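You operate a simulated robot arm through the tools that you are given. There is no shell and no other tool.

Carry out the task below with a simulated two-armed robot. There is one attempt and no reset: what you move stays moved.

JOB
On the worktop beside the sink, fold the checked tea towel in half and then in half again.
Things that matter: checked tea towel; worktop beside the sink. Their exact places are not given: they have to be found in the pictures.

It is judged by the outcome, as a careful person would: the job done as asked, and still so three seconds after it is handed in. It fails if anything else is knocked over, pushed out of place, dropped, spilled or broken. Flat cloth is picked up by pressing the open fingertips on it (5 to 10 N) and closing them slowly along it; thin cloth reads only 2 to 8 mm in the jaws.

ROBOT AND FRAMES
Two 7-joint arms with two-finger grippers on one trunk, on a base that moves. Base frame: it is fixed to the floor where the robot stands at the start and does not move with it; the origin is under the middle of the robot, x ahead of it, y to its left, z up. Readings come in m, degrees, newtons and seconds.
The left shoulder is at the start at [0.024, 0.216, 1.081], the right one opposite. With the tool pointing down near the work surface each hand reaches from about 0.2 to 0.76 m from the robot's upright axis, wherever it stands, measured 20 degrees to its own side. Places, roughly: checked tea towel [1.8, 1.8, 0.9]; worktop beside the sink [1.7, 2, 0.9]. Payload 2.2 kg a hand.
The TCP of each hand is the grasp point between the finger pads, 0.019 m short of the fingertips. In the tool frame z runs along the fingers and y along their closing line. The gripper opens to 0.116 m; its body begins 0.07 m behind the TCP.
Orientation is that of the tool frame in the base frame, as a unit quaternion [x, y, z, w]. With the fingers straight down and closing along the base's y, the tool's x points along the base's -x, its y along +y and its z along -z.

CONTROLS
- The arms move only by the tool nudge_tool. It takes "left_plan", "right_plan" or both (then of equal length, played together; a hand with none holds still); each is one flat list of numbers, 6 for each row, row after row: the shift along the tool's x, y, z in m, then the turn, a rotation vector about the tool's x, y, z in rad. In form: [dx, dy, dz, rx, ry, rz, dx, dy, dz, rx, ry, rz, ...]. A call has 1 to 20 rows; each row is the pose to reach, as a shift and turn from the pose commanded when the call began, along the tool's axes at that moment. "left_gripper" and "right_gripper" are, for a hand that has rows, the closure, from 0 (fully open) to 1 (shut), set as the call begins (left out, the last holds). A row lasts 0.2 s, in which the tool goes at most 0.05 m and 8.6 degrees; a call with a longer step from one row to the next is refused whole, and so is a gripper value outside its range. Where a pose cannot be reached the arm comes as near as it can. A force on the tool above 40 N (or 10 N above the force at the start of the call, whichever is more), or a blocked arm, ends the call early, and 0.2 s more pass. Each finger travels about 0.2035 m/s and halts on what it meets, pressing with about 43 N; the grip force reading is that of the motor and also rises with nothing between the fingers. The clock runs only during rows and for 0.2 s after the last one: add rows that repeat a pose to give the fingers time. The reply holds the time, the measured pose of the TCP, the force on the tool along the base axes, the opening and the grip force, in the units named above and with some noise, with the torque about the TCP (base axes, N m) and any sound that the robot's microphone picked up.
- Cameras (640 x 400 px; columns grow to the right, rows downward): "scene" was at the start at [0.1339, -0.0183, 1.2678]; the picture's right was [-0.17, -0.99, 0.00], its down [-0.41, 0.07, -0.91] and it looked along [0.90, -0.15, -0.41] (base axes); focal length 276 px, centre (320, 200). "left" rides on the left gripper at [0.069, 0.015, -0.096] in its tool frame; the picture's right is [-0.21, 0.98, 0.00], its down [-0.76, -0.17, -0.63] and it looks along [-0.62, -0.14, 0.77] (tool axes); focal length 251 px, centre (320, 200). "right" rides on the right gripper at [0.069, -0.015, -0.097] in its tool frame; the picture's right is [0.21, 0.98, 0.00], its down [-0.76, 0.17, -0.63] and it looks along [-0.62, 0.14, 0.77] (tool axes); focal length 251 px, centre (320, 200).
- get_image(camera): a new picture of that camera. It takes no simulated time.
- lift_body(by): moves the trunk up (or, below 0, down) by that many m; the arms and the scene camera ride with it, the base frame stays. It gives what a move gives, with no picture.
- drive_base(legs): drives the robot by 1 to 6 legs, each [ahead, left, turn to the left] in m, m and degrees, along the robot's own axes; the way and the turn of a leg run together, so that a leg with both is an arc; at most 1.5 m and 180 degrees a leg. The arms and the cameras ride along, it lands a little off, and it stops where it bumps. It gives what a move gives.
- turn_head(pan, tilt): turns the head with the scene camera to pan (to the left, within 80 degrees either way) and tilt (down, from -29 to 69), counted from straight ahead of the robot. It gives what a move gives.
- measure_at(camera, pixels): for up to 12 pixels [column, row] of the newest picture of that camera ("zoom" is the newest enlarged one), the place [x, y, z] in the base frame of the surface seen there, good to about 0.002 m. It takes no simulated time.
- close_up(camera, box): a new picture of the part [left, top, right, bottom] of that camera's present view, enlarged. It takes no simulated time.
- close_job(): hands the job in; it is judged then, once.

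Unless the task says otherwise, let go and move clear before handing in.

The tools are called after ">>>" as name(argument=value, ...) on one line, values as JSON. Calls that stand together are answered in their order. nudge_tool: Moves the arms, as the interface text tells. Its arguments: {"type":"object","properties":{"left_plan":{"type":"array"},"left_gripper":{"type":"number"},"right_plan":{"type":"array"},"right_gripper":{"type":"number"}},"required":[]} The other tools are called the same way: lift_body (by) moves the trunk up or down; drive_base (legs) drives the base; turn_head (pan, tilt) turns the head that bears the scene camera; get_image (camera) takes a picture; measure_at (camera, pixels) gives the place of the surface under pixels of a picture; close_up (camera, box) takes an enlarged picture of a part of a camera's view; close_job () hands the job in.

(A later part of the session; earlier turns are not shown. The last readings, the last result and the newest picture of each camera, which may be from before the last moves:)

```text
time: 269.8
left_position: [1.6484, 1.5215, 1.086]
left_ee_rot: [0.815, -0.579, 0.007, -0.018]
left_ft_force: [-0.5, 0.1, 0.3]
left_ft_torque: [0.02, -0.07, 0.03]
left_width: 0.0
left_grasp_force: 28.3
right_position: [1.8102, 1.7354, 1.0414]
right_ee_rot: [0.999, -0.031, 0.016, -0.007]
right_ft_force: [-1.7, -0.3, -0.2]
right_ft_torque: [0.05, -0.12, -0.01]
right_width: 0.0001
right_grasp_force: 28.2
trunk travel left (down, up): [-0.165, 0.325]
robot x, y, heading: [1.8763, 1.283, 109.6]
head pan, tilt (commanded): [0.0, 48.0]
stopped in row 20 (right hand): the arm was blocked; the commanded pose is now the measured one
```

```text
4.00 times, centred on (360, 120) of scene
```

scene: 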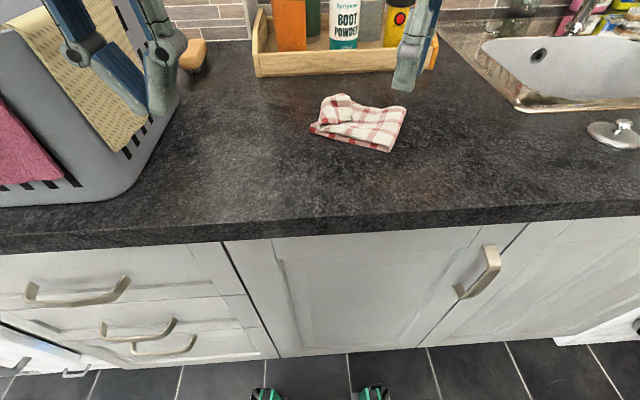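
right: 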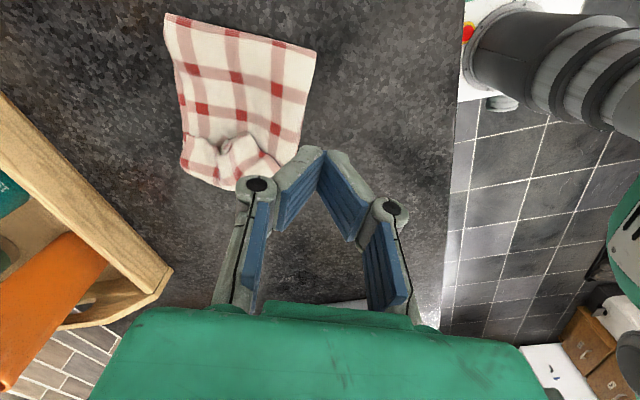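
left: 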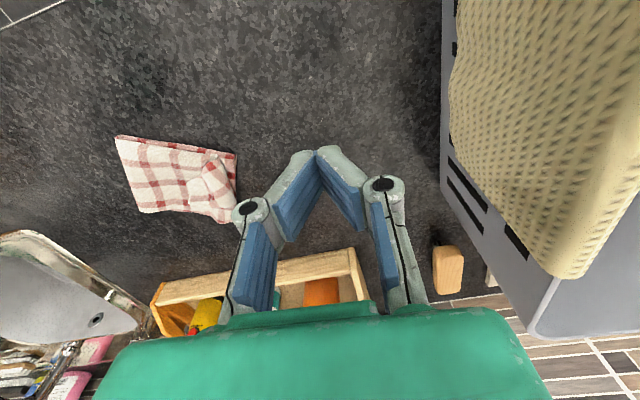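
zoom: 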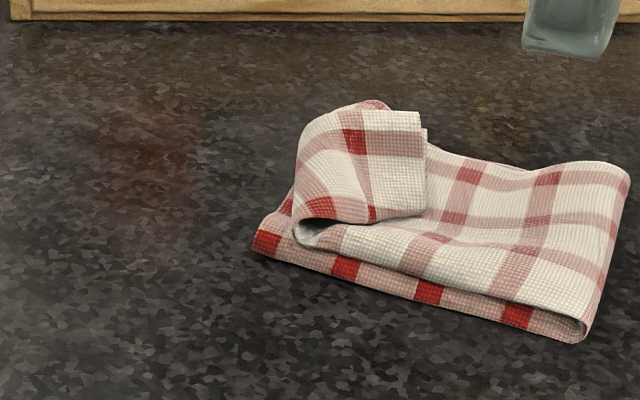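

The body is slowly leaning to the left after the sideways drive (hands have drifted 4 cm). I wait until it stops moving.

>>> nudge_tool(left_plan=[0, 0, 0, 0, 0, 0, 0, 0, 0, 0, 0, 0, 0, 0, 0, 0, 0, 0, 0, 0, 0, 0, 0, 0, 0, 0, 0, 0, 0, 0, 0, 0, 0, 0, 0, 0, 0, 0, 0, 0, 0, 0, 0, 0, 0, 0, 0, 0, 0, 0, 0, 0, 0, 0, 0, 0, 0, 0, 0, 0, 0, 0, 0, 0, 0, 0, 0, 0, 0, 0, 0, 0, 0, 0, 0, 0, 0, 0, 0, 0, 0, 0, 0, 0, 0, 0, 0, 0, 0, 0, 0, 0, 0, 0, 0, 0, 0, 0, 0, 0, 0, 0, 0, 0, 0, 0, 0, 0, 0, 0, 0, 0, 0, 0, 0, 0, 0, 0, 0, 0])

>>> nudge_tool(left_plan=[0, 0, 0, 0, 0, 0, 0, 0, 0, 0, 0, 0, 0, 0, 0, 0, 0, 0, 0, 0, 0, 0, 0, 0, 0, 0, 0, 0, 0, 0, 0, 0, 0, 0, 0, 0, 0, 0, 0, 0, 0, 0, 0, 0, 0, 0, 0, 0, 0, 0, 0, 0, 0, 0, 0, 0, 0, 0, 0, 0, 0, 0, 0, 0, 0, 0, 0, 0, 0, 0, 0, 0, 0, 0, 0, 0, 0, 0, 0, 0, 0, 0, 0, 0, 0, 0, 0, 0, 0, 0, 0, 0, 0, 0, 0, 0, 0, 0, 0, 0, 0, 0, 0, 0, 0, 0, 0, 0, 0, 0, 0, 0, 0, 0, 0, 0, 0, 0, 0, 0])

>>> nudge_tool(left_plan=[0, 0, 0, 0, 0, 0, 0, 0, 0, 0, 0, 0, 0, 0, 0, 0, 0, 0])

>>> nudge_tool(left_plan=[0, 0, 0, 0, 0, 0, 0, 0, 0, 0, 0, 0, 0, 0, 0, 0, 0, 0])

```text
time: 274.0
left_position: [1.663, 1.5283, 1.0863]
left_ee_rot: [0.815, -0.58, 0.003, -0.011]
left_ft_force: [-0.4, 0.9, -0.2]
left_ft_torque: [-0.01, -0.01, 0.0]
left_width: 0.0003
left_grasp_force: 28.5
right_position: [1.8246, 1.741, 1.0403]
right_ee_rot: [0.999, -0.031, 0.009, -0.004]
right_ft_force: [-0.6, 0.1, 0.3]
right_ft_torque: [0.0, -0.02, -0.04]
right_width: 0.0001
right_grasp_force: 28.7
trunk travel left (down, up): [-0.165, 0.325]
robot x, y, heading: [1.875, 1.2814, 109.4]
head pan, tilt (commanded): [0.0, 48.0]
```

```text
time: 278.2
left_position: [1.6834, 1.5339, 1.0884]
left_ee_rot: [0.815, -0.58, -0.002, -0.005]
left_ft_force: [0.6, 0.5, 0.2]
left_ft_torque: [-0.03, 0.07, 0.0]
left_width: 0.0
left_grasp_force: 28.5
right_position: [1.8458, 1.7487, 1.0379]
right_ee_rot: [0.999, -0.033, 0.001, -0.001]
right_ft_force: [0.3, -0.1, 0.7]
right_ft_torque: [-0.03, 0.03, -0.02]
right_width: 0.0002
right_grasp_force: 28.5
trunk travel left (down, up): [-0.165, 0.325]
robot x, y, heading: [1.8808, 1.2818, 109.4]
head pan, tilt (commanded): [0.0, 48.0]
```

```text
time: 279.0
left_position: [1.676, 1.5321, 1.0877]
left_ee_rot: [0.815, -0.58, 0.0, -0.007]
left_ft_force: [-0.1, -0.5, 0.1]
left_ft_torque: [-0.01, 0.03, 0.01]
left_width: 0.0001
left_grasp_force: 28.2
right_position: [1.8371, 1.7457, 1.0393]
right_ee_rot: [0.999, -0.032, 0.004, -0.002]
right_ft_force: [-0.2, 0.1, 0.4]
right_ft_torque: [0.02, 0.05, 0.04]
right_width: 0.0003
right_grasp_force: 28.4
trunk travel left (down, up): [-0.165, 0.325]
robot x, y, heading: [1.875, 1.2831, 109.2]
head pan, tilt (commanded): [0.0, 48.0]
```

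```text
time: 279.8
left_position: [1.6682, 1.5302, 1.0852]
left_ee_rot: [0.815, -0.579, 0.002, -0.009]
left_ft_force: [1.0, 0.5, -0.7]
left_ft_torque: [-0.05, 0.01, 0.02]
left_width: 0.0
left_grasp_force: 28.0
right_position: [1.8296, 1.7433, 1.04]
right_ee_rot: [0.999, -0.031, 0.007, -0.004]
right_ft_force: [-0.4, 0.1, 0.4]
right_ft_torque: [-0.02, 0.0, 0.02]
right_width: 0.0
right_grasp_force: 28.4
trunk travel left (down, up): [-0.165, 0.325]
robot x, y, heading: [1.8771, 1.2826, 109.3]
head pan, tilt (commanded): [0.0, 48.0]
```

The rocking is still about ±1 cm, so I wait some more.

>>> nudge_tool(left_plan=[0, 0, 0, 0, 0, 0, 0, 0, 0, 0, 0, 0, 0, 0, 0, 0, 0, 0, 0, 0, 0, 0, 0, 0, 0, 0, 0, 0, 0, 0, 0, 0, 0, 0, 0, 0, 0, 0, 0, 0, 0, 0, 0, 0, 0, 0, 0, 0, 0, 0, 0, 0, 0, 0, 0, 0, 0, 0, 0, 0, 0, 0, 0, 0, 0, 0, 0, 0, 0, 0, 0, 0, 0, 0, 0, 0, 0, 0, 0, 0, 0, 0, 0, 0, 0, 0, 0, 0, 0, 0, 0, 0, 0, 0, 0, 0, 0, 0, 0, 0, 0, 0, 0, 0, 0, 0, 0, 0, 0, 0, 0, 0, 0, 0, 0, 0, 0, 0, 0, 0])

>>> nudge_tool(left_plan=[0, 0, 0, 0, 0, 0, 0, 0, 0, 0, 0, 0, 0, 0, 0, 0, 0, 0, 0, 0, 0, 0, 0, 0, 0, 0, 0, 0, 0, 0, 0, 0, 0, 0, 0, 0, 0, 0, 0, 0, 0, 0, 0, 0, 0, 0, 0, 0, 0, 0, 0, 0, 0, 0, 0, 0, 0, 0, 0, 0, 0, 0, 0, 0, 0, 0, 0, 0, 0, 0, 0, 0, 0, 0, 0, 0, 0, 0, 0, 0, 0, 0, 0, 0, 0, 0, 0, 0, 0, 0, 0, 0, 0, 0, 0, 0, 0, 0, 0, 0, 0, 0, 0, 0, 0, 0, 0, 0, 0, 0, 0, 0, 0, 0, 0, 0, 0, 0, 0, 0])

>>> nudge_tool(left_plan=[0, 0, 0, 0, 0, 0, 0, 0, 0, 0, 0, 0, 0, 0, 0, 0, 0, 0, 0, 0, 0, 0, 0, 0, 0, 0, 0, 0, 0, 0, 0, 0, 0, 0, 0, 0, 0, 0, 0, 0, 0, 0, 0, 0, 0, 0, 0, 0, 0, 0, 0, 0, 0, 0, 0, 0, 0, 0, 0, 0, 0, 0, 0, 0, 0, 0, 0, 0, 0, 0, 0, 0, 0, 0, 0, 0, 0, 0, 0, 0, 0, 0, 0, 0, 0, 0, 0, 0, 0, 0, 0, 0, 0, 0, 0, 0, 0, 0, 0, 0, 0, 0, 0, 0, 0, 0, 0, 0, 0, 0, 0, 0, 0, 0, 0, 0, 0, 0, 0, 0])

>>> nudge_tool(left_plan=[0, 0, 0, 0, 0, 0, 0, 0, 0, 0, 0, 0, 0, 0, 0, 0, 0, 0])

>>> nudge_tool(left_plan=[0, 0, 0, 0, 0, 0, 0, 0, 0, 0, 0, 0, 0, 0, 0, 0, 0, 0])

```text
time: 284.0
left_position: [1.6905, 1.5371, 1.0884]
left_ee_rot: [0.814, -0.581, -0.004, -0.002]
left_ft_force: [0.7, -0.7, -0.4]
left_ft_torque: [-0.04, 0.08, -0.01]
left_width: 0.0
left_grasp_force: 28.5
right_position: [1.8532, 1.7502, 1.0381]
right_ee_rot: [0.999, -0.033, -0.002, 0.0]
right_ft_force: [0.5, 1.0, -0.6]
right_ft_torque: [-0.03, 0.13, 0.02]
right_width: 0.0
right_grasp_force: 28.2
trunk travel left (down, up): [-0.165, 0.325]
robot x, y, heading: [1.882, 1.2855, 109.5]
head pan, tilt (commanded): [0.0, 48.0]
```

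```text
time: 288.4
left_position: [1.7108, 1.5421, 1.0904]
left_ee_rot: [0.814, -0.581, -0.01, 0.003]
left_ft_force: [-0.2, 0.1, -0.1]
left_ft_torque: [-0.02, 0.03, 0.01]
left_width: 0.0002
left_grasp_force: 27.8
right_position: [1.8718, 1.7564, 1.039]
right_ee_rot: [0.999, -0.036, -0.009, 0.001]
right_ft_force: [0.4, 0.4, -0.5]
right_ft_torque: [-0.01, 0.09, 0.01]
right_width: 0.0
right_grasp_force: 28.6
trunk travel left (down, up): [-0.165, 0.325]
robot x, y, heading: [1.8896, 1.2872, 109.5]
head pan, tilt (commanded): [0.0, 48.0]
stopped in row 20 (left hand): the arm was blocked; the commanded pose is now the measured one
```

```text
time: 292.6
left_position: [1.6947, 1.5368, 1.0888]
left_ee_rot: [0.814, -0.581, -0.005, -0.003]
left_ft_force: [-0.3, 0.2, -0.3]
left_ft_torque: [0.02, 0.05, -0.03]
left_width: 0.0
left_grasp_force: 28.3
right_position: [1.8561, 1.7507, 1.0396]
right_ee_rot: [0.999, -0.034, -0.003, -0.001]
right_ft_force: [-0.1, 0.5, 0.6]
right_ft_torque: [0.04, 0.01, 0.0]
right_width: 0.0
right_grasp_force: 28.2
trunk travel left (down, up): [-0.165, 0.325]
robot x, y, heading: [1.8887, 1.2889, 109.1]
head pan, tilt (commanded): [0.0, 48.0]
```

```text
time: 293.4
left_position: [1.7008, 1.5384, 1.09]
left_ee_rot: [0.814, -0.581, -0.008, 0.0]
left_ft_force: [1.4, -0.5, 0.0]
left_ft_torque: [0.0, 0.09, 0.01]
left_width: 0.0002
left_grasp_force: 28.9
right_position: [1.8635, 1.7526, 1.0387]
right_ee_rot: [0.999, -0.035, -0.004, 0.0]
right_ft_force: [0.2, 0.3, -0.1]
right_ft_torque: [0.01, 0.07, 0.0]
right_width: 0.0
right_grasp_force: 28.5
trunk travel left (down, up): [-0.165, 0.325]
robot x, y, heading: [1.8842, 1.2864, 109.3]
head pan, tilt (commanded): [0.0, 48.0]
```

```text
time: 294.2
left_position: [1.7067, 1.541, 1.0899]
left_ee_rot: [0.814, -0.581, -0.008, 0.002]
left_ft_force: [0.9, 0.3, 0.3]
left_ft_torque: [-0.03, 0.09, 0.0]
left_width: 0.0001
left_grasp_force: 28.2
right_position: [1.8694, 1.7548, 1.0394]
right_ee_rot: [0.999, -0.036, -0.006, 0.002]
right_ft_force: [0.9, 0.4, -1.0]
right_ft_torque: [-0.04, 0.06, 0.01]
right_width: 0.0
right_grasp_force: 28.9
trunk travel left (down, up): [-0.165, 0.325]
robot x, y, heading: [1.8846, 1.2907, 109.5]
head pan, tilt (commanded): [0.0, 48.0]
```

The body now drifts slowly to and fro with hardly any restoring force. Lowering the trunk should steady it, so I raise the right hand a little first and then lower the trunk by 0.1 m.

>>> nudge_tool(right_plan=[0, 0, -0.02, 0, 0, 0, 0, 0, -0.04, 0, 0, 0, 0, 0, -0.06, 0, 0, 0, 0, 0, -0.08, 0, 0, 0], left_plan=[0, 0, -0.02, 0, 0, 0, 0, 0, -0.03, 0, 0, 0, 0, 0, -0.04, 0, 0, 0, 0, 0, -0.04, 0, 0, 0])

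>>> lift_body(by=-0.1)

>>> nudge_tool(left_plan=[0, 0, 0, 0, 0, 0, 0, 0, 0, 0, 0, 0, 0, 0, 0, 0, 0, 0, 0, 0, 0, 0, 0, 0, 0, 0, 0, 0, 0, 0, 0, 0, 0, 0, 0, 0, 0, 0, 0, 0, 0, 0, 0, 0, 0, 0, 0, 0, 0, 0, 0, 0, 0, 0, 0, 0, 0, 0, 0, 0, 0, 0, 0, 0, 0, 0, 0, 0, 0, 0, 0, 0, 0, 0, 0, 0, 0, 0, 0, 0, 0, 0, 0, 0, 0, 0, 0, 0, 0, 0, 0, 0, 0, 0, 0, 0, 0, 0, 0, 0, 0, 0, 0, 0, 0, 0, 0, 0, 0, 0, 0, 0, 0, 0, 0, 0, 0, 0, 0, 0])

>>> nudge_tool(left_plan=[0, 0, 0, 0, 0, 0, 0, 0, 0, 0, 0, 0, 0, 0, 0, 0, 0, 0])

>>> nudge_tool(left_plan=[0, 0, 0, 0, 0, 0, 0, 0, 0, 0, 0, 0, 0, 0, 0, 0, 0, 0])

>>> nudge_tool(left_plan=[0, 0, 0, 0, 0, 0, 0, 0, 0, 0, 0, 0, 0, 0, 0, 0, 0, 0])

```text
time: 295.2
left_position: [1.6664, 1.5258, 1.1257]
left_ee_rot: [0.815, -0.58, 0.001, -0.012]
left_ft_force: [-1.1, -0.7, 0.2]
left_ft_torque: [0.02, -0.06, 0.01]
left_width: 0.0
left_grasp_force: 28.4
right_position: [1.8295, 1.7407, 1.1192]
right_ee_rot: [0.999, -0.031, 0.009, -0.005]
right_ft_force: [-1.9, -0.8, -0.1]
right_ft_torque: [0.05, -0.12, 0.01]
right_width: 0.0003
right_grasp_force: 28.9
trunk travel left (down, up): [-0.165, 0.325]
robot x, y, heading: [1.883, 1.2844, 109.4]
head pan, tilt (commanded): [0.0, 48.0]
```

```text
time: 296.5
left_position: [1.7218, 1.5458, 1.0309]
left_ee_rot: [0.813, -0.581, -0.013, 0.008]
left_ft_force: [1.4, 0.1, 0.4]
left_ft_torque: [-0.02, 0.09, 0.0]
left_width: 0.0001
left_grasp_force: 28.1
right_position: [1.8848, 1.7603, 1.0157]
right_ee_rot: [0.999, -0.036, -0.013, 0.003]
right_ft_force: [2.0, 0.5, 0.1]
right_ft_torque: [-0.05, 0.1, 0.0]
right_width: 0.0
right_grasp_force: 28.2
trunk travel left (down, up): [-0.065, 0.425]
robot x, y, heading: [1.8921, 1.2886, 109.5]
head pan, tilt (commanded): [0.0, 48.0]
```

```text
time: 300.7
left_position: [1.6833, 1.5322, 1.0277]
left_ee_rot: [0.815, -0.58, -0.002, -0.005]
left_ft_force: [-0.3, 0.0, -0.4]
left_ft_torque: [-0.02, -0.04, 0.01]
left_width: 0.0
left_grasp_force: 28.5
right_position: [1.8476, 1.7476, 1.0202]
right_ee_rot: [0.999, -0.034, 0.002, -0.002]
right_ft_force: [-0.4, 0.9, -0.2]
right_ft_torque: [0.02, -0.03, 0.02]
right_width: 0.0
right_grasp_force: 28.4
trunk travel left (down, up): [-0.065, 0.425]
robot x, y, heading: [1.8824, 1.2871, 109.4]
head pan, tilt (commanded): [0.0, 48.0]
```

```text
time: 301.5
left_position: [1.6846, 1.5316, 1.0277]
left_ee_rot: [0.814, -0.58, -0.001, -0.006]
left_ft_force: [-0.3, -0.5, -0.7]
left_ft_torque: [0.01, -0.01, 0.02]
left_width: 0.0001
left_grasp_force: 28.2
right_position: [1.8466, 1.7477, 1.0189]
right_ee_rot: [0.999, -0.035, 0.002, -0.003]
right_ft_force: [-0.4, -0.2, 0.1]
right_ft_torque: [0.02, -0.03, 0.01]
right_width: 0.0002
right_grasp_force: 28.3
trunk travel left (down, up): [-0.065, 0.425]
robot x, y, heading: [1.8859, 1.2843, 109.2]
head pan, tilt (commanded): [0.0, 48.0]
```

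```text
time: 302.3
left_position: [1.6845, 1.5322, 1.0275]
left_ee_rot: [0.814, -0.581, -0.001, -0.006]
left_ft_force: [-0.8, 0.4, 0.8]
left_ft_torque: [-0.01, -0.03, 0.01]
left_width: 0.0001
left_grasp_force: 28.9
right_position: [1.8466, 1.7473, 1.018]
right_ee_rot: [0.999, -0.034, 0.002, -0.003]
right_ft_force: [-0.4, -0.2, 0.2]
right_ft_torque: [0.02, -0.04, -0.02]
right_width: 0.0
right_grasp_force: 28.5
trunk travel left (down, up): [-0.065, 0.425]
robot x, y, heading: [1.885, 1.2849, 109.6]
head pan, tilt (commanded): [0.0, 48.0]
```

```text
time: 303.1
left_position: [1.6851, 1.5326, 1.0266]
left_ee_rot: [0.814, -0.58, -0.002, -0.006]
left_ft_force: [-0.6, 0.1, 0.2]
left_ft_torque: [0.02, -0.02, 0.02]
left_width: 0.0
left_grasp_force: 28.1
right_position: [1.8487, 1.7466, 1.0184]
right_ee_rot: [0.999, -0.035, 0.002, -0.002]
right_ft_force: [-0.3, 0.1, -0.7]
right_ft_torque: [-0.02, -0.03, 0.02]
right_width: 0.0
right_grasp_force: 27.9
trunk travel left (down, up): [-0.065, 0.425]
robot x, y, heading: [1.8859, 1.2845, 109.2]
head pan, tilt (commanded): [0.0, 48.0]
```

Lowering the trunk worked: the readings are steady and upright now. I look at the bundle again with the head and the right hand camera.

>>> get_image(camera="right")

>>> turn_head(pan=-5, tilt=40)

>>> get_image(camera="scene")

>>> measure_at(camera="right", pixels=[[170, 20], [314, 55], [190, 175], [225, 150], [270, 170], [200, 155], [240, 185], [245, 165], [295, 165], [215, 140]])

```text
taken
```

right: 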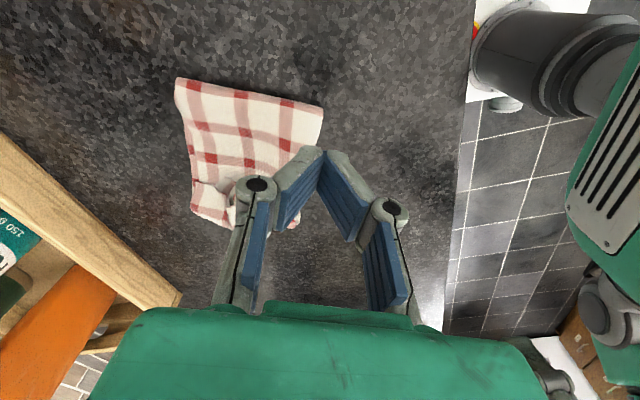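

```text
time: 303.8
left_position: [1.699, 1.5364, 1.0284]
left_ee_rot: [0.814, -0.581, -0.006, 0.0]
left_ft_force: [0.2, 0.0, -0.5]
left_ft_torque: [-0.06, -0.01, 0.04]
left_width: 0.0
left_grasp_force: 28.2
right_position: [1.8622, 1.7536, 1.0173]
right_ee_rot: [0.999, -0.035, -0.003, 0.0]
right_ft_force: [-0.4, 0.2, -0.5]
right_ft_torque: [-0.01, 0.03, -0.01]
right_width: 0.0002
right_grasp_force: 28.9
trunk travel left (down, up): [-0.065, 0.425]
robot x, y, heading: [1.8882, 1.2836, 109.1]
head pan, tilt (commanded): [-5.0, 40.0]
```

```text
taken
```

scene: 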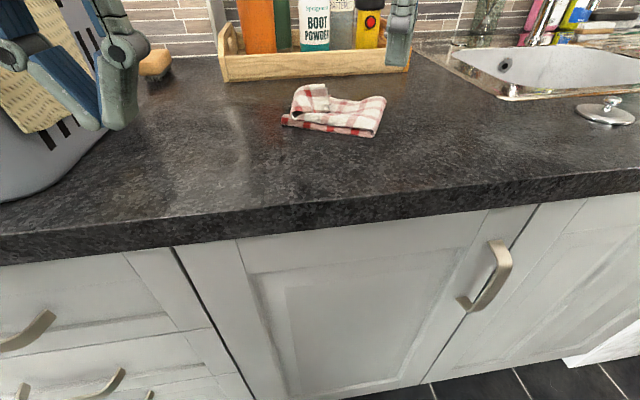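

```text
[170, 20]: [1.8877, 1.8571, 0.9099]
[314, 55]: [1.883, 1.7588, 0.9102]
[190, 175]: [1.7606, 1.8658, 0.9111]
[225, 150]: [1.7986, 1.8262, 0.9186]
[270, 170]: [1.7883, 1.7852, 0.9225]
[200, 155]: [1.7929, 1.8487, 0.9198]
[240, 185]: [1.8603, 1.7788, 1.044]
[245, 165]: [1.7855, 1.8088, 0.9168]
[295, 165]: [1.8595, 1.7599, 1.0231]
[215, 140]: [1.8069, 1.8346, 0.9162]
```

The flap's free edge is at x = 1.772, its curl at x = 1.735. I bring the right hand's closed fingertips just to the right of that free edge.

>>> nudge_tool(right_plan=[0, 0, 0, 0, 0, 0, 0, 0, 0, 0, 0, 0, 0, 0, 0, 0, 0, 0, 0, 0, 0, 0, 0, 0, 0, 0, 0, 0, 0, 0, 0, 0, 0, 0, 0, 0, 0, 0, 0, 0, 0, 0, -0.01, -0.01, 0.005, 0, 0, 0, -0.022, -0.02, 0.01, 0, 0, 0, -0.034, -0.03, 0.02, 0, 0, 0, -0.046, -0.04, 0.03, 0, 0, 0, -0.056, -0.05, 0.04, 0, 0, 0, -0.058, -0.055, 0.05, 0, 0, 0, -0.058, -0.055, 0.055, 0, 0, 0, -0.058, -0.055, 0.055, 0, 0, 0])

>>> get_image(camera="right")

>>> close_up(camera="scene", box=[260, 50, 420, 150])

```text
time: 307.0
left_position: [1.6954, 1.5361, 1.0282]
left_ee_rot: [0.814, -0.58, -0.005, -0.002]
left_ft_force: [0.7, -0.4, -1.0]
left_ft_torque: [0.01, 0.03, -0.01]
left_width: 0.0
left_grasp_force: 28.4
right_position: [1.8063, 1.8124, 0.9625]
right_ee_rot: [0.999, -0.034, -0.003, 0.0]
right_ft_force: [0.4, -0.8, 0.5]
right_ft_torque: [0.01, 0.0, 0.01]
right_width: 0.0
right_grasp_force: 28.6
trunk travel left (down, up): [-0.065, 0.425]
robot x, y, heading: [1.8826, 1.2842, 109.4]
head pan, tilt (commanded): [-5.0, 40.0]
```

```text
taken
```

right: 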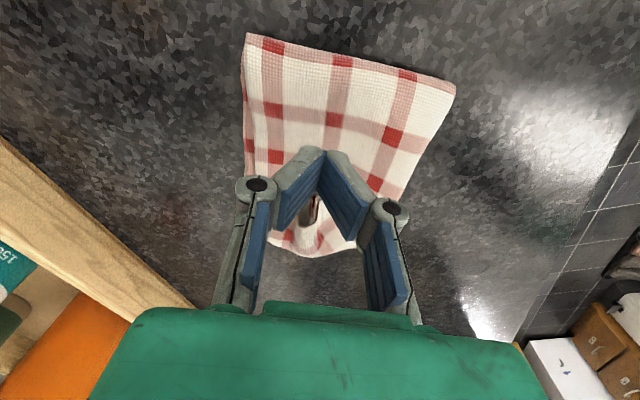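

```text
4.00 times, centred on (340, 100) of scene
```

zoom: 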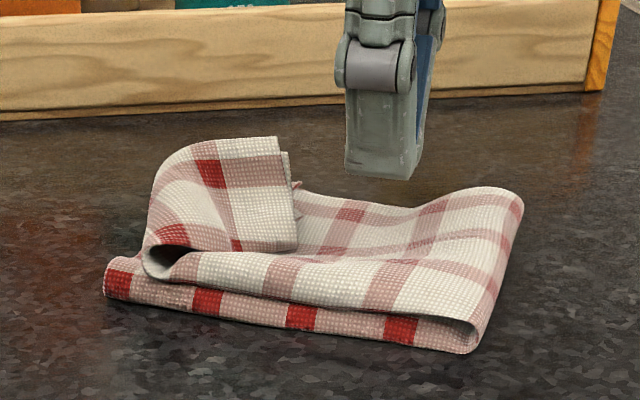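

The close-up shows the flap as a tongue with its free edge at (292,200), just left of the fingertips. I lower to skim the top layer and brush slowly to the left.

>>> nudge_tool(right_plan=[0, 0, 0.01, 0, 0, 0, 0, 0, 0.02, 0, 0, 0, -0.003, 0, 0.0225, 0, 0, 0, -0.01, 0, 0.0225, 0, 0, 0, -0.017, 0, 0.0225, 0, 0, 0, -0.024, 0, 0.0225, 0, 0, 0, -0.031, 0, 0.0225, 0, 0, 0, -0.038, 0, 0.0225, 0, 0, 0, -0.045, 0, 0.0225, 0, 0, 0, -0.052, 0, 0.0225, 0, 0, 0])

>>> close_up(camera="scene", box=[260, 50, 420, 150])

>>> get_image(camera="right")

```text
time: 309.2
left_position: [1.6908, 1.5346, 1.0268]
left_ee_rot: [0.814, -0.581, -0.004, -0.003]
left_ft_force: [0.5, -0.1, 0.2]
left_ft_torque: [0.01, 0.04, 0.01]
left_width: 0.0
left_grasp_force: 28.8
right_position: [1.7489, 1.8133, 0.9405]
right_ee_rot: [0.999, -0.033, -0.001, -0.002]
right_ft_force: [0.9, -0.1, -0.3]
right_ft_torque: [0.01, -0.02, 0.02]
right_width: 0.0
right_grasp_force: 28.7
trunk travel left (down, up): [-0.065, 0.425]
robot x, y, heading: [1.8847, 1.2879, 109.4]
head pan, tilt (commanded): [-5.0, 40.0]
```

```text
4.00 times, centred on (340, 100) of scene
```

zoom: 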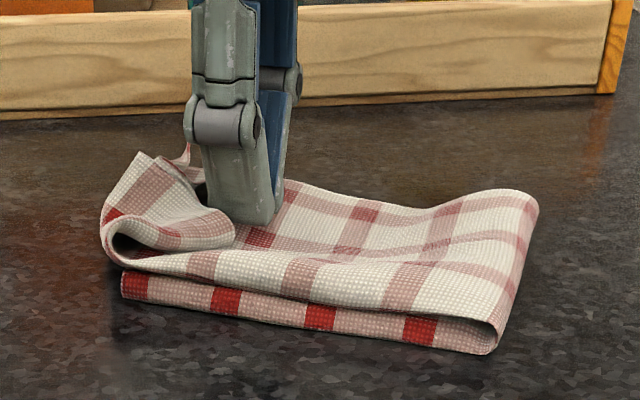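

```text
taken
```

right: 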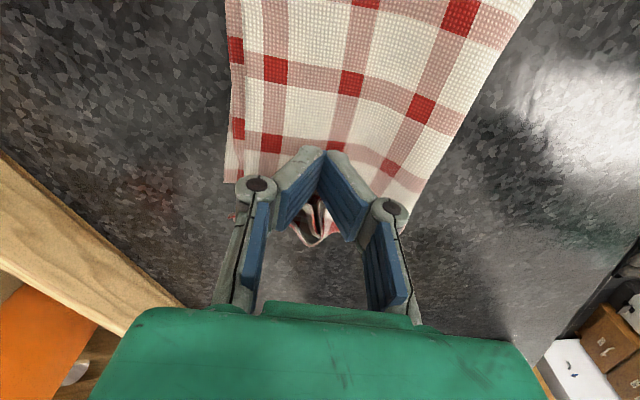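

The flap is being pushed up and over and the bundle has not slid. I continue the stroke to the left.

>>> nudge_tool(right_plan=[-0.007, 0, 0, 0, 0, 0, -0.014, 0, 0, 0, 0, 0, -0.021, 0, 0, 0, 0, 0, -0.028, 0, 0, 0, 0, 0, -0.035, 0, 0, 0, 0, 0, -0.042, 0, 0, 0, 0, 0, -0.049, 0, 0, 0, 0, 0, -0.056, 0, 0, 0, 0, 0])

>>> close_up(camera="scene", box=[240, 50, 400, 150])

>>> get_image(camera="right")

```text
time: 311.0
left_position: [1.6894, 1.5337, 1.0284]
left_ee_rot: [0.814, -0.58, -0.004, -0.004]
left_ft_force: [1.2, 0.1, 0.0]
left_ft_torque: [-0.02, -0.02, 0.0]
left_width: 0.0
left_grasp_force: 28.4
right_position: [1.6909, 1.8161, 0.9429]
right_ee_rot: [0.999, -0.034, 0.0, -0.001]
right_ft_force: [-0.1, -0.4, -0.6]
right_ft_torque: [-0.02, -0.01, -0.03]
right_width: 0.0
right_grasp_force: 28.0
trunk travel left (down, up): [-0.065, 0.425]
robot x, y, heading: [1.8855, 1.2891, 109.2]
head pan, tilt (commanded): [-5.0, 40.0]
```

```text
4.00 times, centred on (320, 100) of scene
```

zoom: 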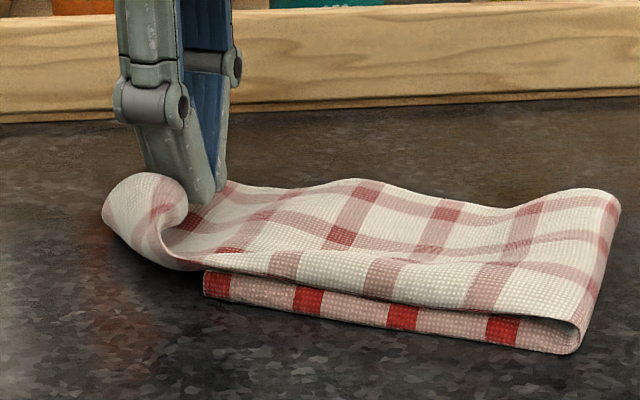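

```text
taken
```

right: 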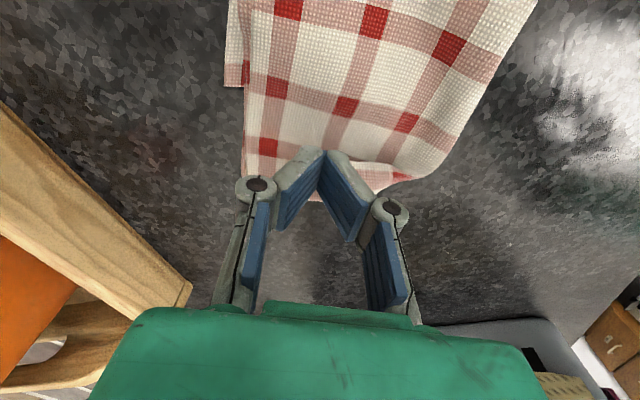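

The upper half is unrolling over the left end now; only its tip is still curled at (150,210). I push 3 cm further and lift off.

>>> nudge_tool(right_plan=[-0.007, 0, 0, 0, 0, 0, -0.014, 0, 0, 0, 0, 0, -0.021, 0, 0, 0, 0, 0, -0.028, 0, 0, 0, 0, 0, -0.032, 0, 0, 0, 0, 0])

>>> nudge_tool(right_plan=[0, 0, -0.01, 0, 0, 0, 0, 0, -0.025, 0, 0, 0, 0, 0, -0.045, 0, 0, 0, 0.02, 0, -0.065, 0, 0, 0, 0.05, 0, -0.075, 0, 0, 0, 0.08, 0, -0.08, 0, 0, 0, 0.11, 0, -0.08, 0, 0, 0, 0.11, 0, -0.08, 0, 0, 0])

>>> close_up(camera="scene", box=[230, 50, 390, 150])

>>> get_image(camera="right")

```text
time: 312.2
left_position: [1.6888, 1.5338, 1.0271]
left_ee_rot: [0.814, -0.581, -0.004, -0.003]
left_ft_force: [-0.3, -0.4, 0.2]
left_ft_torque: [-0.02, -0.02, 0.0]
left_width: 0.0
left_grasp_force: 28.8
right_position: [1.6667, 1.8265, 0.9477]
right_ee_rot: [0.999, -0.043, -0.008, 0.001]
right_ft_force: [-0.9, -0.2, 0.0]
right_ft_torque: [-0.04, -0.01, 0.02]
right_width: 0.0
right_grasp_force: 29.0
trunk travel left (down, up): [-0.065, 0.425]
robot x, y, heading: [1.883, 1.2851, 109.2]
head pan, tilt (commanded): [-5.0, 40.0]
```

```text
time: 314.0
left_position: [1.69, 1.5348, 1.0276]
left_ee_rot: [0.814, -0.581, -0.004, -0.004]
left_ft_force: [-0.2, 1.0, 0.1]
left_ft_torque: [-0.02, -0.01, -0.02]
left_width: 0.0001
left_grasp_force: 28.7
right_position: [1.7663, 1.8099, 1.0213]
right_ee_rot: [0.999, -0.033, 0.0, -0.001]
right_ft_force: [0.6, 0.3, -0.1]
right_ft_torque: [-0.01, 0.0, -0.02]
right_width: 0.0001
right_grasp_force: 28.1
trunk travel left (down, up): [-0.065, 0.425]
robot x, y, heading: [1.8853, 1.2839, 109.2]
head pan, tilt (commanded): [-5.0, 40.0]
```

```text
4.00 times, centred on (310, 100) of scene
```

zoom: 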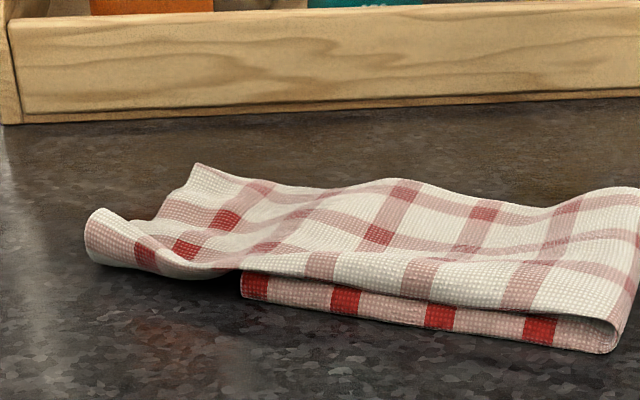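

```text
taken
```

right: 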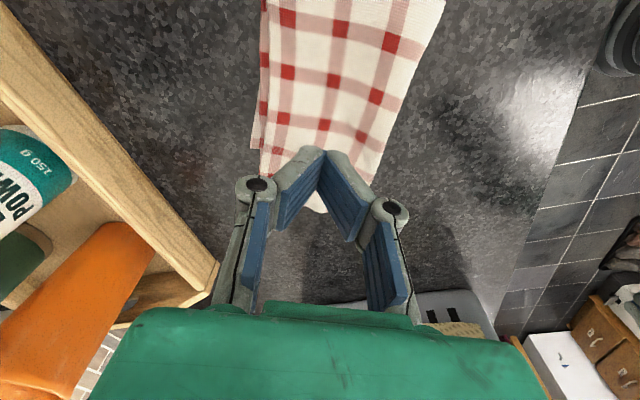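

The flap is fully unrolled: the upper half now lies flat and straight, sticking out about 6 cm past the lower half's left end at (242,290). I measure everything for re-laying it.

>>> measure_at(camera="zoom", pixels=[[90, 235], [110, 215], [195, 168], [150, 200], [242, 285], [620, 335], [300, 270], [400, 240], [320, 205], [240, 190], [170, 262], [140, 240]])

>>> nudge_tool(right_plan=[0.02, 0, 0, 0, 0, 0, 0.04, 0, 0, 0, 0, 0, 0.06, 0, 0, 0, 0, 0, 0.07, 0, 0, 0, 0, 0, 0.07, 0, 0, 0, 0, 0], right_gripper=0.62)

>>> get_image(camera="right")

>>> close_up(camera="scene", box=[230, 50, 430, 160])

```text
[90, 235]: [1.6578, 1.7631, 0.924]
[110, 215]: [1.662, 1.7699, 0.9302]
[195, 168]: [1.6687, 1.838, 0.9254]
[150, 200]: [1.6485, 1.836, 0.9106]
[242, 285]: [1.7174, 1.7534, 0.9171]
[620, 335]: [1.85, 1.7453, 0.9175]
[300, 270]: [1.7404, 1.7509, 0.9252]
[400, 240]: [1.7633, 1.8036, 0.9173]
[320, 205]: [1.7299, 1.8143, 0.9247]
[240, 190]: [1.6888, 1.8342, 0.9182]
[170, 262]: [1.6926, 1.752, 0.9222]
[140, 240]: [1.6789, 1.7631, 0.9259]
```

```text
time: 315.2
left_position: [1.6887, 1.5346, 1.0286]
left_ee_rot: [0.814, -0.581, -0.004, -0.004]
left_ft_force: [-0.4, 0.1, -0.5]
left_ft_torque: [-0.02, -0.01, 0.04]
left_width: 0.0
left_grasp_force: 28.1
right_position: [1.838, 1.8052, 1.0223]
right_ee_rot: [0.999, -0.034, 0.0, -0.002]
right_ft_force: [1.0, 0.1, 0.0]
right_ft_torque: [-0.01, -0.01, 0.0]
right_width: 0.0443
right_grasp_force: 0.0
trunk travel left (down, up): [-0.065, 0.425]
robot x, y, heading: [1.8866, 1.2861, 109.3]
head pan, tilt (commanded): [-5.0, 40.0]
```

```text
taken
```

right: 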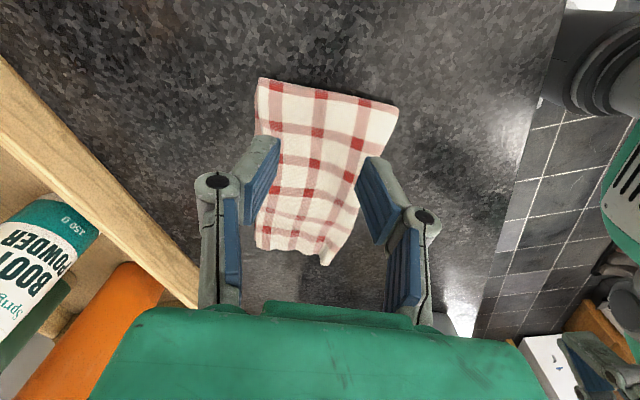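

```text
3.20 times, centred on (330, 105) of scene
```

zoom: 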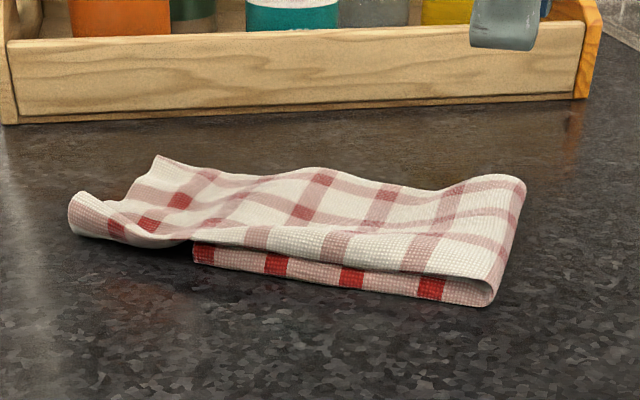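

The upper half ends at x = 1.66, the lower half at 1.717, and the crease is at 1.855. I bring the right hand over the protruding end at (1.686, 1.80), where only the upper two layers lie on bare worktop.

>>> nudge_tool(right_plan=[-0.0188, 0.0018, 0, 0, 0, 0, -0.0376, 0.0036, 0, 0, 0, 0, -0.0564, 0.0054, 0, 0, 0, 0, -0.0752, 0.0072, 0, 0, 0, 0, -0.094, 0.0089, 0.005, 0, 0, 0, -0.1128, 0.0107, 0.012, 0, 0, 0, -0.1316, 0.0125, 0.025, 0, 0, 0, -0.1504, 0.0143, 0.04, 0, 0, 0, -0.1504, 0.0143, 0.05, 0, 0, 0, -0.1504, 0.0143, 0.05, 0, 0, 0], right_gripper=0.68)

>>> get_image(camera="right")

>>> close_up(camera="scene", box=[230, 40, 390, 140])

```text
time: 317.4
left_position: [1.6898, 1.5348, 1.0274]
left_ee_rot: [0.814, -0.581, -0.004, -0.003]
left_ft_force: [-0.4, 0.9, -0.2]
left_ft_torque: [0.01, -0.02, -0.02]
left_width: 0.0001
left_grasp_force: 28.5
right_position: [1.6878, 1.8024, 0.9729]
right_ee_rot: [0.999, -0.035, -0.001, -0.002]
right_ft_force: [0.3, 0.1, -0.5]
right_ft_torque: [-0.01, -0.01, -0.03]
right_width: 0.0373
right_grasp_force: 0.0
trunk travel left (down, up): [-0.065, 0.425]
robot x, y, heading: [1.886, 1.2879, 109.4]
head pan, tilt (commanded): [-5.0, 40.0]
```

```text
taken
```

right: 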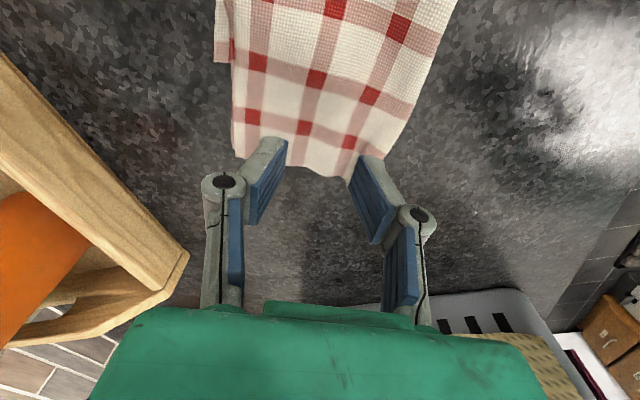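

```text
4.00 times, centred on (310, 90) of scene
```

zoom: 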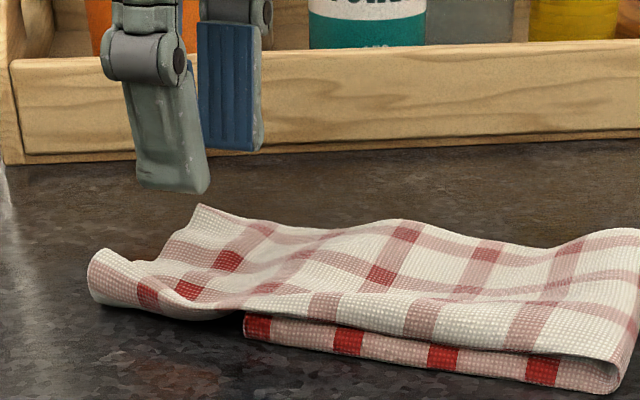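

The end edge is at row 172 and the grip point at about (320,132), so it is 3 cm inside. I shift 8 mm toward the end and lower onto it.

>>> nudge_tool(right_plan=[-0.004, 0, 0.01, 0, 0, 0, -0.008, 0, 0.02, 0, 0, 0, -0.008, 0, 0.03, 0, 0, 0, -0.008, 0, 0.036, 0, 0, 0, -0.008, 0, 0.038, 0, 0, 0, -0.008, 0, 0.038, 0, 0, 0])

>>> nudge_tool(right_plan=[0, 0, 0.0015, 0, 0, 0, 0, 0, 0.0025, 0, 0, 0, 0, 0, 0.0025, 0, 0, 0])

>>> nudge_tool(right_plan=[0, 0, 0.0015, 0, 0, 0, 0, 0, 0.0015, 0, 0, 0])

```text
time: 318.8
left_position: [1.6887, 1.5351, 1.0285]
left_ee_rot: [0.814, -0.58, -0.004, -0.005]
left_ft_force: [0.0, -0.3, -1.1]
left_ft_torque: [0.01, -0.02, 0.02]
left_width: 0.0
left_grasp_force: 28.5
right_position: [1.6831, 1.8079, 0.9372]
right_ee_rot: [0.999, -0.038, -0.003, 0.001]
right_ft_force: [-0.4, -0.4, 0.2]
right_ft_torque: [0.03, -0.03, -0.04]
right_width: 0.0373
right_grasp_force: 0.0
trunk travel left (down, up): [-0.065, 0.425]
robot x, y, heading: [1.8847, 1.2852, 109.6]
head pan, tilt (commanded): [-5.0, 40.0]
```

```text
time: 319.6
left_position: [1.6893, 1.5336, 1.0277]
left_ee_rot: [0.814, -0.581, -0.004, -0.004]
left_ft_force: [0.8, -0.8, 0.2]
left_ft_torque: [-0.04, -0.01, 0.01]
left_width: 0.0
left_grasp_force: 28.6
right_position: [1.6828, 1.8081, 0.9334]
right_ee_rot: [0.999, -0.038, -0.003, 0.0]
right_ft_force: [-1.1, 0.8, 3.5]
right_ft_torque: [0.04, 0.03, -0.02]
right_width: 0.0374
right_grasp_force: 0.1
trunk travel left (down, up): [-0.065, 0.425]
robot x, y, heading: [1.8843, 1.2868, 109.3]
head pan, tilt (commanded): [-5.0, 40.0]
```

```text
time: 320.2
left_position: [1.6897, 1.5345, 1.0274]
left_ee_rot: [0.814, -0.58, -0.004, -0.003]
left_ft_force: [0.9, 0.1, -0.8]
left_ft_torque: [-0.02, -0.01, -0.01]
left_width: 0.0
left_grasp_force: 28.4
right_position: [1.6819, 1.806, 0.9327]
right_ee_rot: [0.999, -0.039, -0.004, 0.0]
right_ft_force: [0.2, 2.1, 7.3]
right_ft_torque: [0.11, 0.02, -0.02]
right_width: 0.0374
right_grasp_force: 0.6
trunk travel left (down, up): [-0.065, 0.425]
robot x, y, heading: [1.8848, 1.2895, 109.4]
head pan, tilt (commanded): [-5.0, 40.0]
```

The press is 7.3 N on the two layers; I add 1 mm and close in small steps.

>>> nudge_tool(right_plan=[0, 0, 0.001, 0, 0, 0, 0, 0, 0.001, 0, 0, 0], right_gripper=0.74)

>>> nudge_tool(right_plan=[0, 0, 0, 0, 0, 0, 0, 0, 0, 0, 0, 0], right_gripper=0.8)

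>>> nudge_tool(right_plan=[0, 0, 0, 0, 0, 0, 0, 0, 0, 0, 0, 0], right_gripper=0.87)

>>> nudge_tool(right_plan=[0, 0, 0, 0, 0, 0, 0, 0, 0, 0, 0, 0], right_gripper=0.94)

>>> nudge_tool(right_plan=[0, 0, 0, 0, 0, 0, 0, 0, 0, 0, 0, 0, 0, 0, 0, 0, 0, 0], right_gripper=1.0)

>>> get_image(camera="right")

```text
time: 320.8
left_position: [1.6894, 1.5337, 1.0278]
left_ee_rot: [0.814, -0.581, -0.003, -0.005]
left_ft_force: [0.4, 0.0, -0.2]
left_ft_torque: [0.01, 0.0, 0.02]
left_width: 0.0
left_grasp_force: 28.2
right_position: [1.6824, 1.8056, 0.9308]
right_ee_rot: [0.999, -0.038, -0.003, 0.0]
right_ft_force: [-0.2, -0.5, 3.7]
right_ft_torque: [0.0, 0.01, -0.03]
right_width: 0.0259
right_grasp_force: 4.0
trunk travel left (down, up): [-0.065, 0.425]
robot x, y, heading: [1.8847, 1.2843, 109.2]
head pan, tilt (commanded): [-5.0, 40.0]
```

```text
time: 321.4
left_position: [1.6884, 1.5338, 1.0279]
left_ee_rot: [0.814, -0.581, -0.004, -0.004]
left_ft_force: [-0.3, -0.3, -0.9]
left_ft_torque: [-0.02, 0.01, 0.02]
left_width: 0.0
left_grasp_force: 28.1
right_position: [1.684, 1.8053, 0.932]
right_ee_rot: [0.999, -0.037, -0.004, -0.001]
right_ft_force: [0.3, -0.3, 4.0]
right_ft_torque: [0.01, 0.06, 0.01]
right_width: 0.0226
right_grasp_force: 0.0
trunk travel left (down, up): [-0.065, 0.425]
robot x, y, heading: [1.8844, 1.2854, 109.3]
head pan, tilt (commanded): [-5.0, 40.0]
```

```text
time: 322.0
left_position: [1.6896, 1.5344, 1.0282]
left_ee_rot: [0.814, -0.581, -0.004, -0.004]
left_ft_force: [-0.4, 0.3, 0.0]
left_ft_torque: [0.02, -0.02, 0.0]
left_width: 0.0
left_grasp_force: 28.8
right_position: [1.6832, 1.8058, 0.932]
right_ee_rot: [0.999, -0.038, -0.004, -0.001]
right_ft_force: [-0.3, -0.5, 3.5]
right_ft_torque: [0.04, 0.01, -0.01]
right_width: 0.0146
right_grasp_force: 0.0
trunk travel left (down, up): [-0.065, 0.425]
robot x, y, heading: [1.8847, 1.2865, 109.3]
head pan, tilt (commanded): [-5.0, 40.0]
```

```text
time: 322.6
left_position: [1.6888, 1.5349, 1.0282]
left_ee_rot: [0.814, -0.581, -0.004, -0.004]
left_ft_force: [0.0, -0.3, -0.2]
left_ft_torque: [0.05, 0.01, 0.01]
left_width: 0.0
left_grasp_force: 28.6
right_position: [1.6832, 1.8069, 0.9314]
right_ee_rot: [0.999, -0.038, -0.003, 0.0]
right_ft_force: [-0.3, 0.7, 3.7]
right_ft_torque: [0.01, -0.01, -0.01]
right_width: 0.0087
right_grasp_force: 0.3
trunk travel left (down, up): [-0.065, 0.425]
robot x, y, heading: [1.8864, 1.2857, 109.4]
head pan, tilt (commanded): [-5.0, 40.0]
```

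```text
time: 323.4
left_position: [1.6889, 1.5342, 1.0264]
left_ee_rot: [0.814, -0.581, -0.004, -0.003]
left_ft_force: [0.7, 0.5, -0.5]
left_ft_torque: [0.01, 0.01, 0.01]
left_width: 0.0001
left_grasp_force: 28.1
right_position: [1.6829, 1.8071, 0.9318]
right_ee_rot: [0.999, -0.038, -0.005, 0.0]
right_ft_force: [-0.1, 0.2, 3.4]
right_ft_torque: [0.02, 0.03, 0.04]
right_width: 0.0056
right_grasp_force: 33.6
trunk travel left (down, up): [-0.065, 0.425]
robot x, y, heading: [1.8835, 1.2859, 109.6]
head pan, tilt (commanded): [-5.0, 40.0]
```

```text
taken
```

right: 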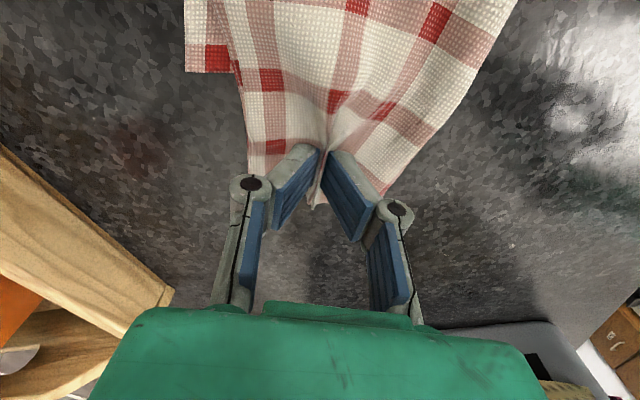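

Both upper layers are held (5.6 mm). I lift this end and carry it back to the right past the crease, so the crease can re-form at the true middle (about x = 1.883).

>>> nudge_tool(right_plan=[0.003, -0.0002, -0.02, 0, 0, 0, 0.011, -0.0008, -0.04, 0, 0, 0, 0.023, -0.0017, -0.06, 0, 0, 0, 0.039, -0.003, -0.078, 0, 0, 0, 0.057, -0.0043, -0.094, 0, 0, 0, 0.077, -0.0059, -0.108, 0, 0, 0, 0.099, -0.0075, -0.119, 0, 0, 0, 0.122, -0.0093, -0.127, 0, 0, 0, 0.145, -0.011, -0.132, 0, 0, 0, 0.167, -0.0127, -0.135, 0, 0, 0, 0.187, -0.0142, -0.135, 0, 0, 0, 0.207, -0.0157, -0.133, 0, 0, 0, 0.222, -0.0169, -0.13, 0, 0, 0, 0.222, -0.0169, -0.13, 0, 0, 0])

>>> close_up(camera="scene", box=[250, 20, 450, 145])

>>> get_image(camera="right")

```text
time: 326.4
left_position: [1.6909, 1.5344, 1.0279]
left_ee_rot: [0.814, -0.581, -0.004, -0.004]
left_ft_force: [0.9, 1.0, -0.1]
left_ft_torque: [0.0, 0.0, 0.03]
left_width: 0.0001
left_grasp_force: 28.6
right_position: [1.9026, 1.8035, 1.0568]
right_ee_rot: [0.999, -0.035, 0.001, -0.002]
right_ft_force: [-0.5, 0.6, 0.2]
right_ft_torque: [0.01, 0.02, 0.01]
right_width: 0.0053
right_grasp_force: 34.1
trunk travel left (down, up): [-0.065, 0.425]
robot x, y, heading: [1.885, 1.2859, 109.4]
head pan, tilt (commanded): [-5.0, 40.0]
```

```text
3.20 times, centred on (350, 82) of scene
```

zoom: 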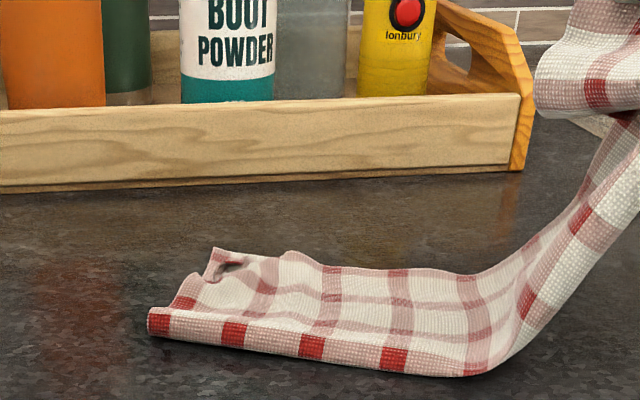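

```text
taken
```

right: 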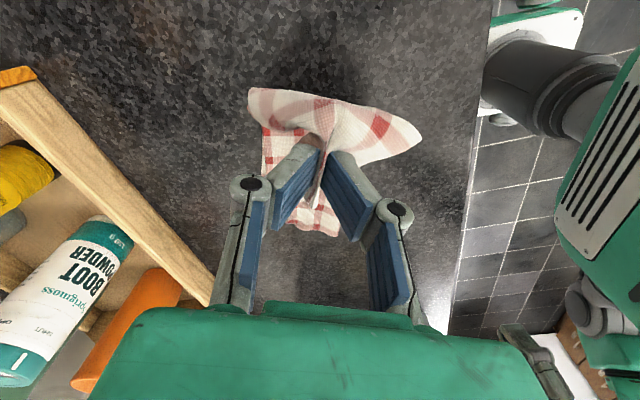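

The strip's left half lies flat again and the rest rises to the hand. I measure where it leaves the worktop.

>>> measure_at(camera="zoom", pixels=[[150, 325], [213, 252], [400, 365], [460, 373], [490, 368], [510, 345], [480, 280], [440, 275], [330, 268], [230, 265]])

```text
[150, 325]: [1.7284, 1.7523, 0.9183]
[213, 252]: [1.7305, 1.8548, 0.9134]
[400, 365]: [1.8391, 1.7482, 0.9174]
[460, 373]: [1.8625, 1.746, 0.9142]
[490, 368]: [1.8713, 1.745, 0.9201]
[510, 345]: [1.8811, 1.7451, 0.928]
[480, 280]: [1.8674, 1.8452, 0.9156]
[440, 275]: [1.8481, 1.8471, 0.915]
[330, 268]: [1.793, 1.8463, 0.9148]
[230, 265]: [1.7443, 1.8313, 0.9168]
```

The left end is now at x = 1.729, so the middle should be at 1.895, while the strip lifts off at about 1.868. I move the hand a bit farther right and down first so that more of it lies flat.

>>> nudge_tool(right_plan=[0.013, -0.001, 0.002, 0, 0, 0, 0.026, -0.002, 0.006, 0, 0, 0, 0.038, -0.0027, 0.012, 0, 0, 0, 0.045, -0.003, 0.018, 0, 0, 0, 0.045, -0.003, 0.018, 0, 0, 0])

>>> close_up(camera="scene", box=[250, 20, 450, 145])

>>> measure_at(camera="zoom", pixels=[[150, 325], [213, 252], [480, 375], [510, 375], [530, 370], [550, 355], [520, 280], [500, 285]])

```text
time: 327.6
left_position: [1.6905, 1.5347, 1.0282]
left_ee_rot: [0.814, -0.58, -0.004, -0.004]
left_ft_force: [0.3, -0.3, 0.0]
left_ft_torque: [-0.01, -0.04, 0.0]
left_width: 0.0
left_grasp_force: 28.9
right_position: [1.9496, 1.8049, 1.0391]
right_ee_rot: [0.999, -0.033, 0.0, -0.002]
right_ft_force: [-0.1, -0.2, 0.5]
right_ft_torque: [0.03, 0.01, -0.01]
right_width: 0.0054
right_grasp_force: 33.3
trunk travel left (down, up): [-0.065, 0.425]
robot x, y, heading: [1.8858, 1.2836, 109.4]
head pan, tilt (commanded): [-5.0, 40.0]
```

```text
3.20 times, centred on (350, 82) of scene
```

zoom: 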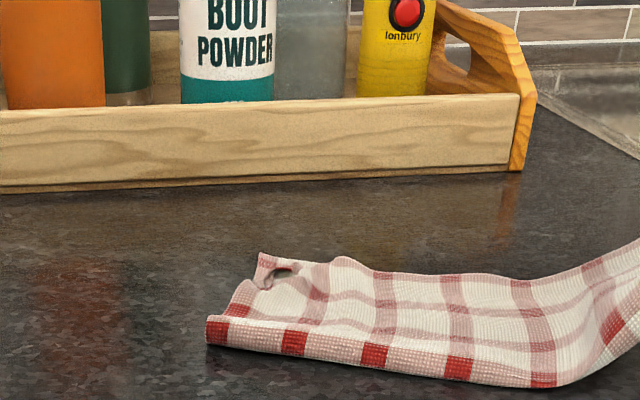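

```text
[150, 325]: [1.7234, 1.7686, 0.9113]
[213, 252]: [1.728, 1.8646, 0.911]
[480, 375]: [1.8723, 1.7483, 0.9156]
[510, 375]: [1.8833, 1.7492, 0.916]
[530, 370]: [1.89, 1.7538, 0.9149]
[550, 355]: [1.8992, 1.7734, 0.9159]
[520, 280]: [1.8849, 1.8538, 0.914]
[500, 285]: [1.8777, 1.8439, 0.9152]
```

The strip slid about 2.5 cm to the right with the pull. I measure its left end and lift-off again.

>>> measure_at(camera="zoom", pixels=[[209, 335], [262, 258], [540, 383], [565, 383], [590, 370], [560, 275], [600, 260], [440, 370]])

```text
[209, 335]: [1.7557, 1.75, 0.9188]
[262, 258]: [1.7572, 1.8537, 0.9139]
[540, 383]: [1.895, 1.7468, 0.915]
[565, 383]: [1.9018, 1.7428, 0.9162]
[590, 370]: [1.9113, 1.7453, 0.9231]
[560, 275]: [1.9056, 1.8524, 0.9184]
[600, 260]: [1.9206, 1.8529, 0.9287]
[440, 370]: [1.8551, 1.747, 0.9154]
```

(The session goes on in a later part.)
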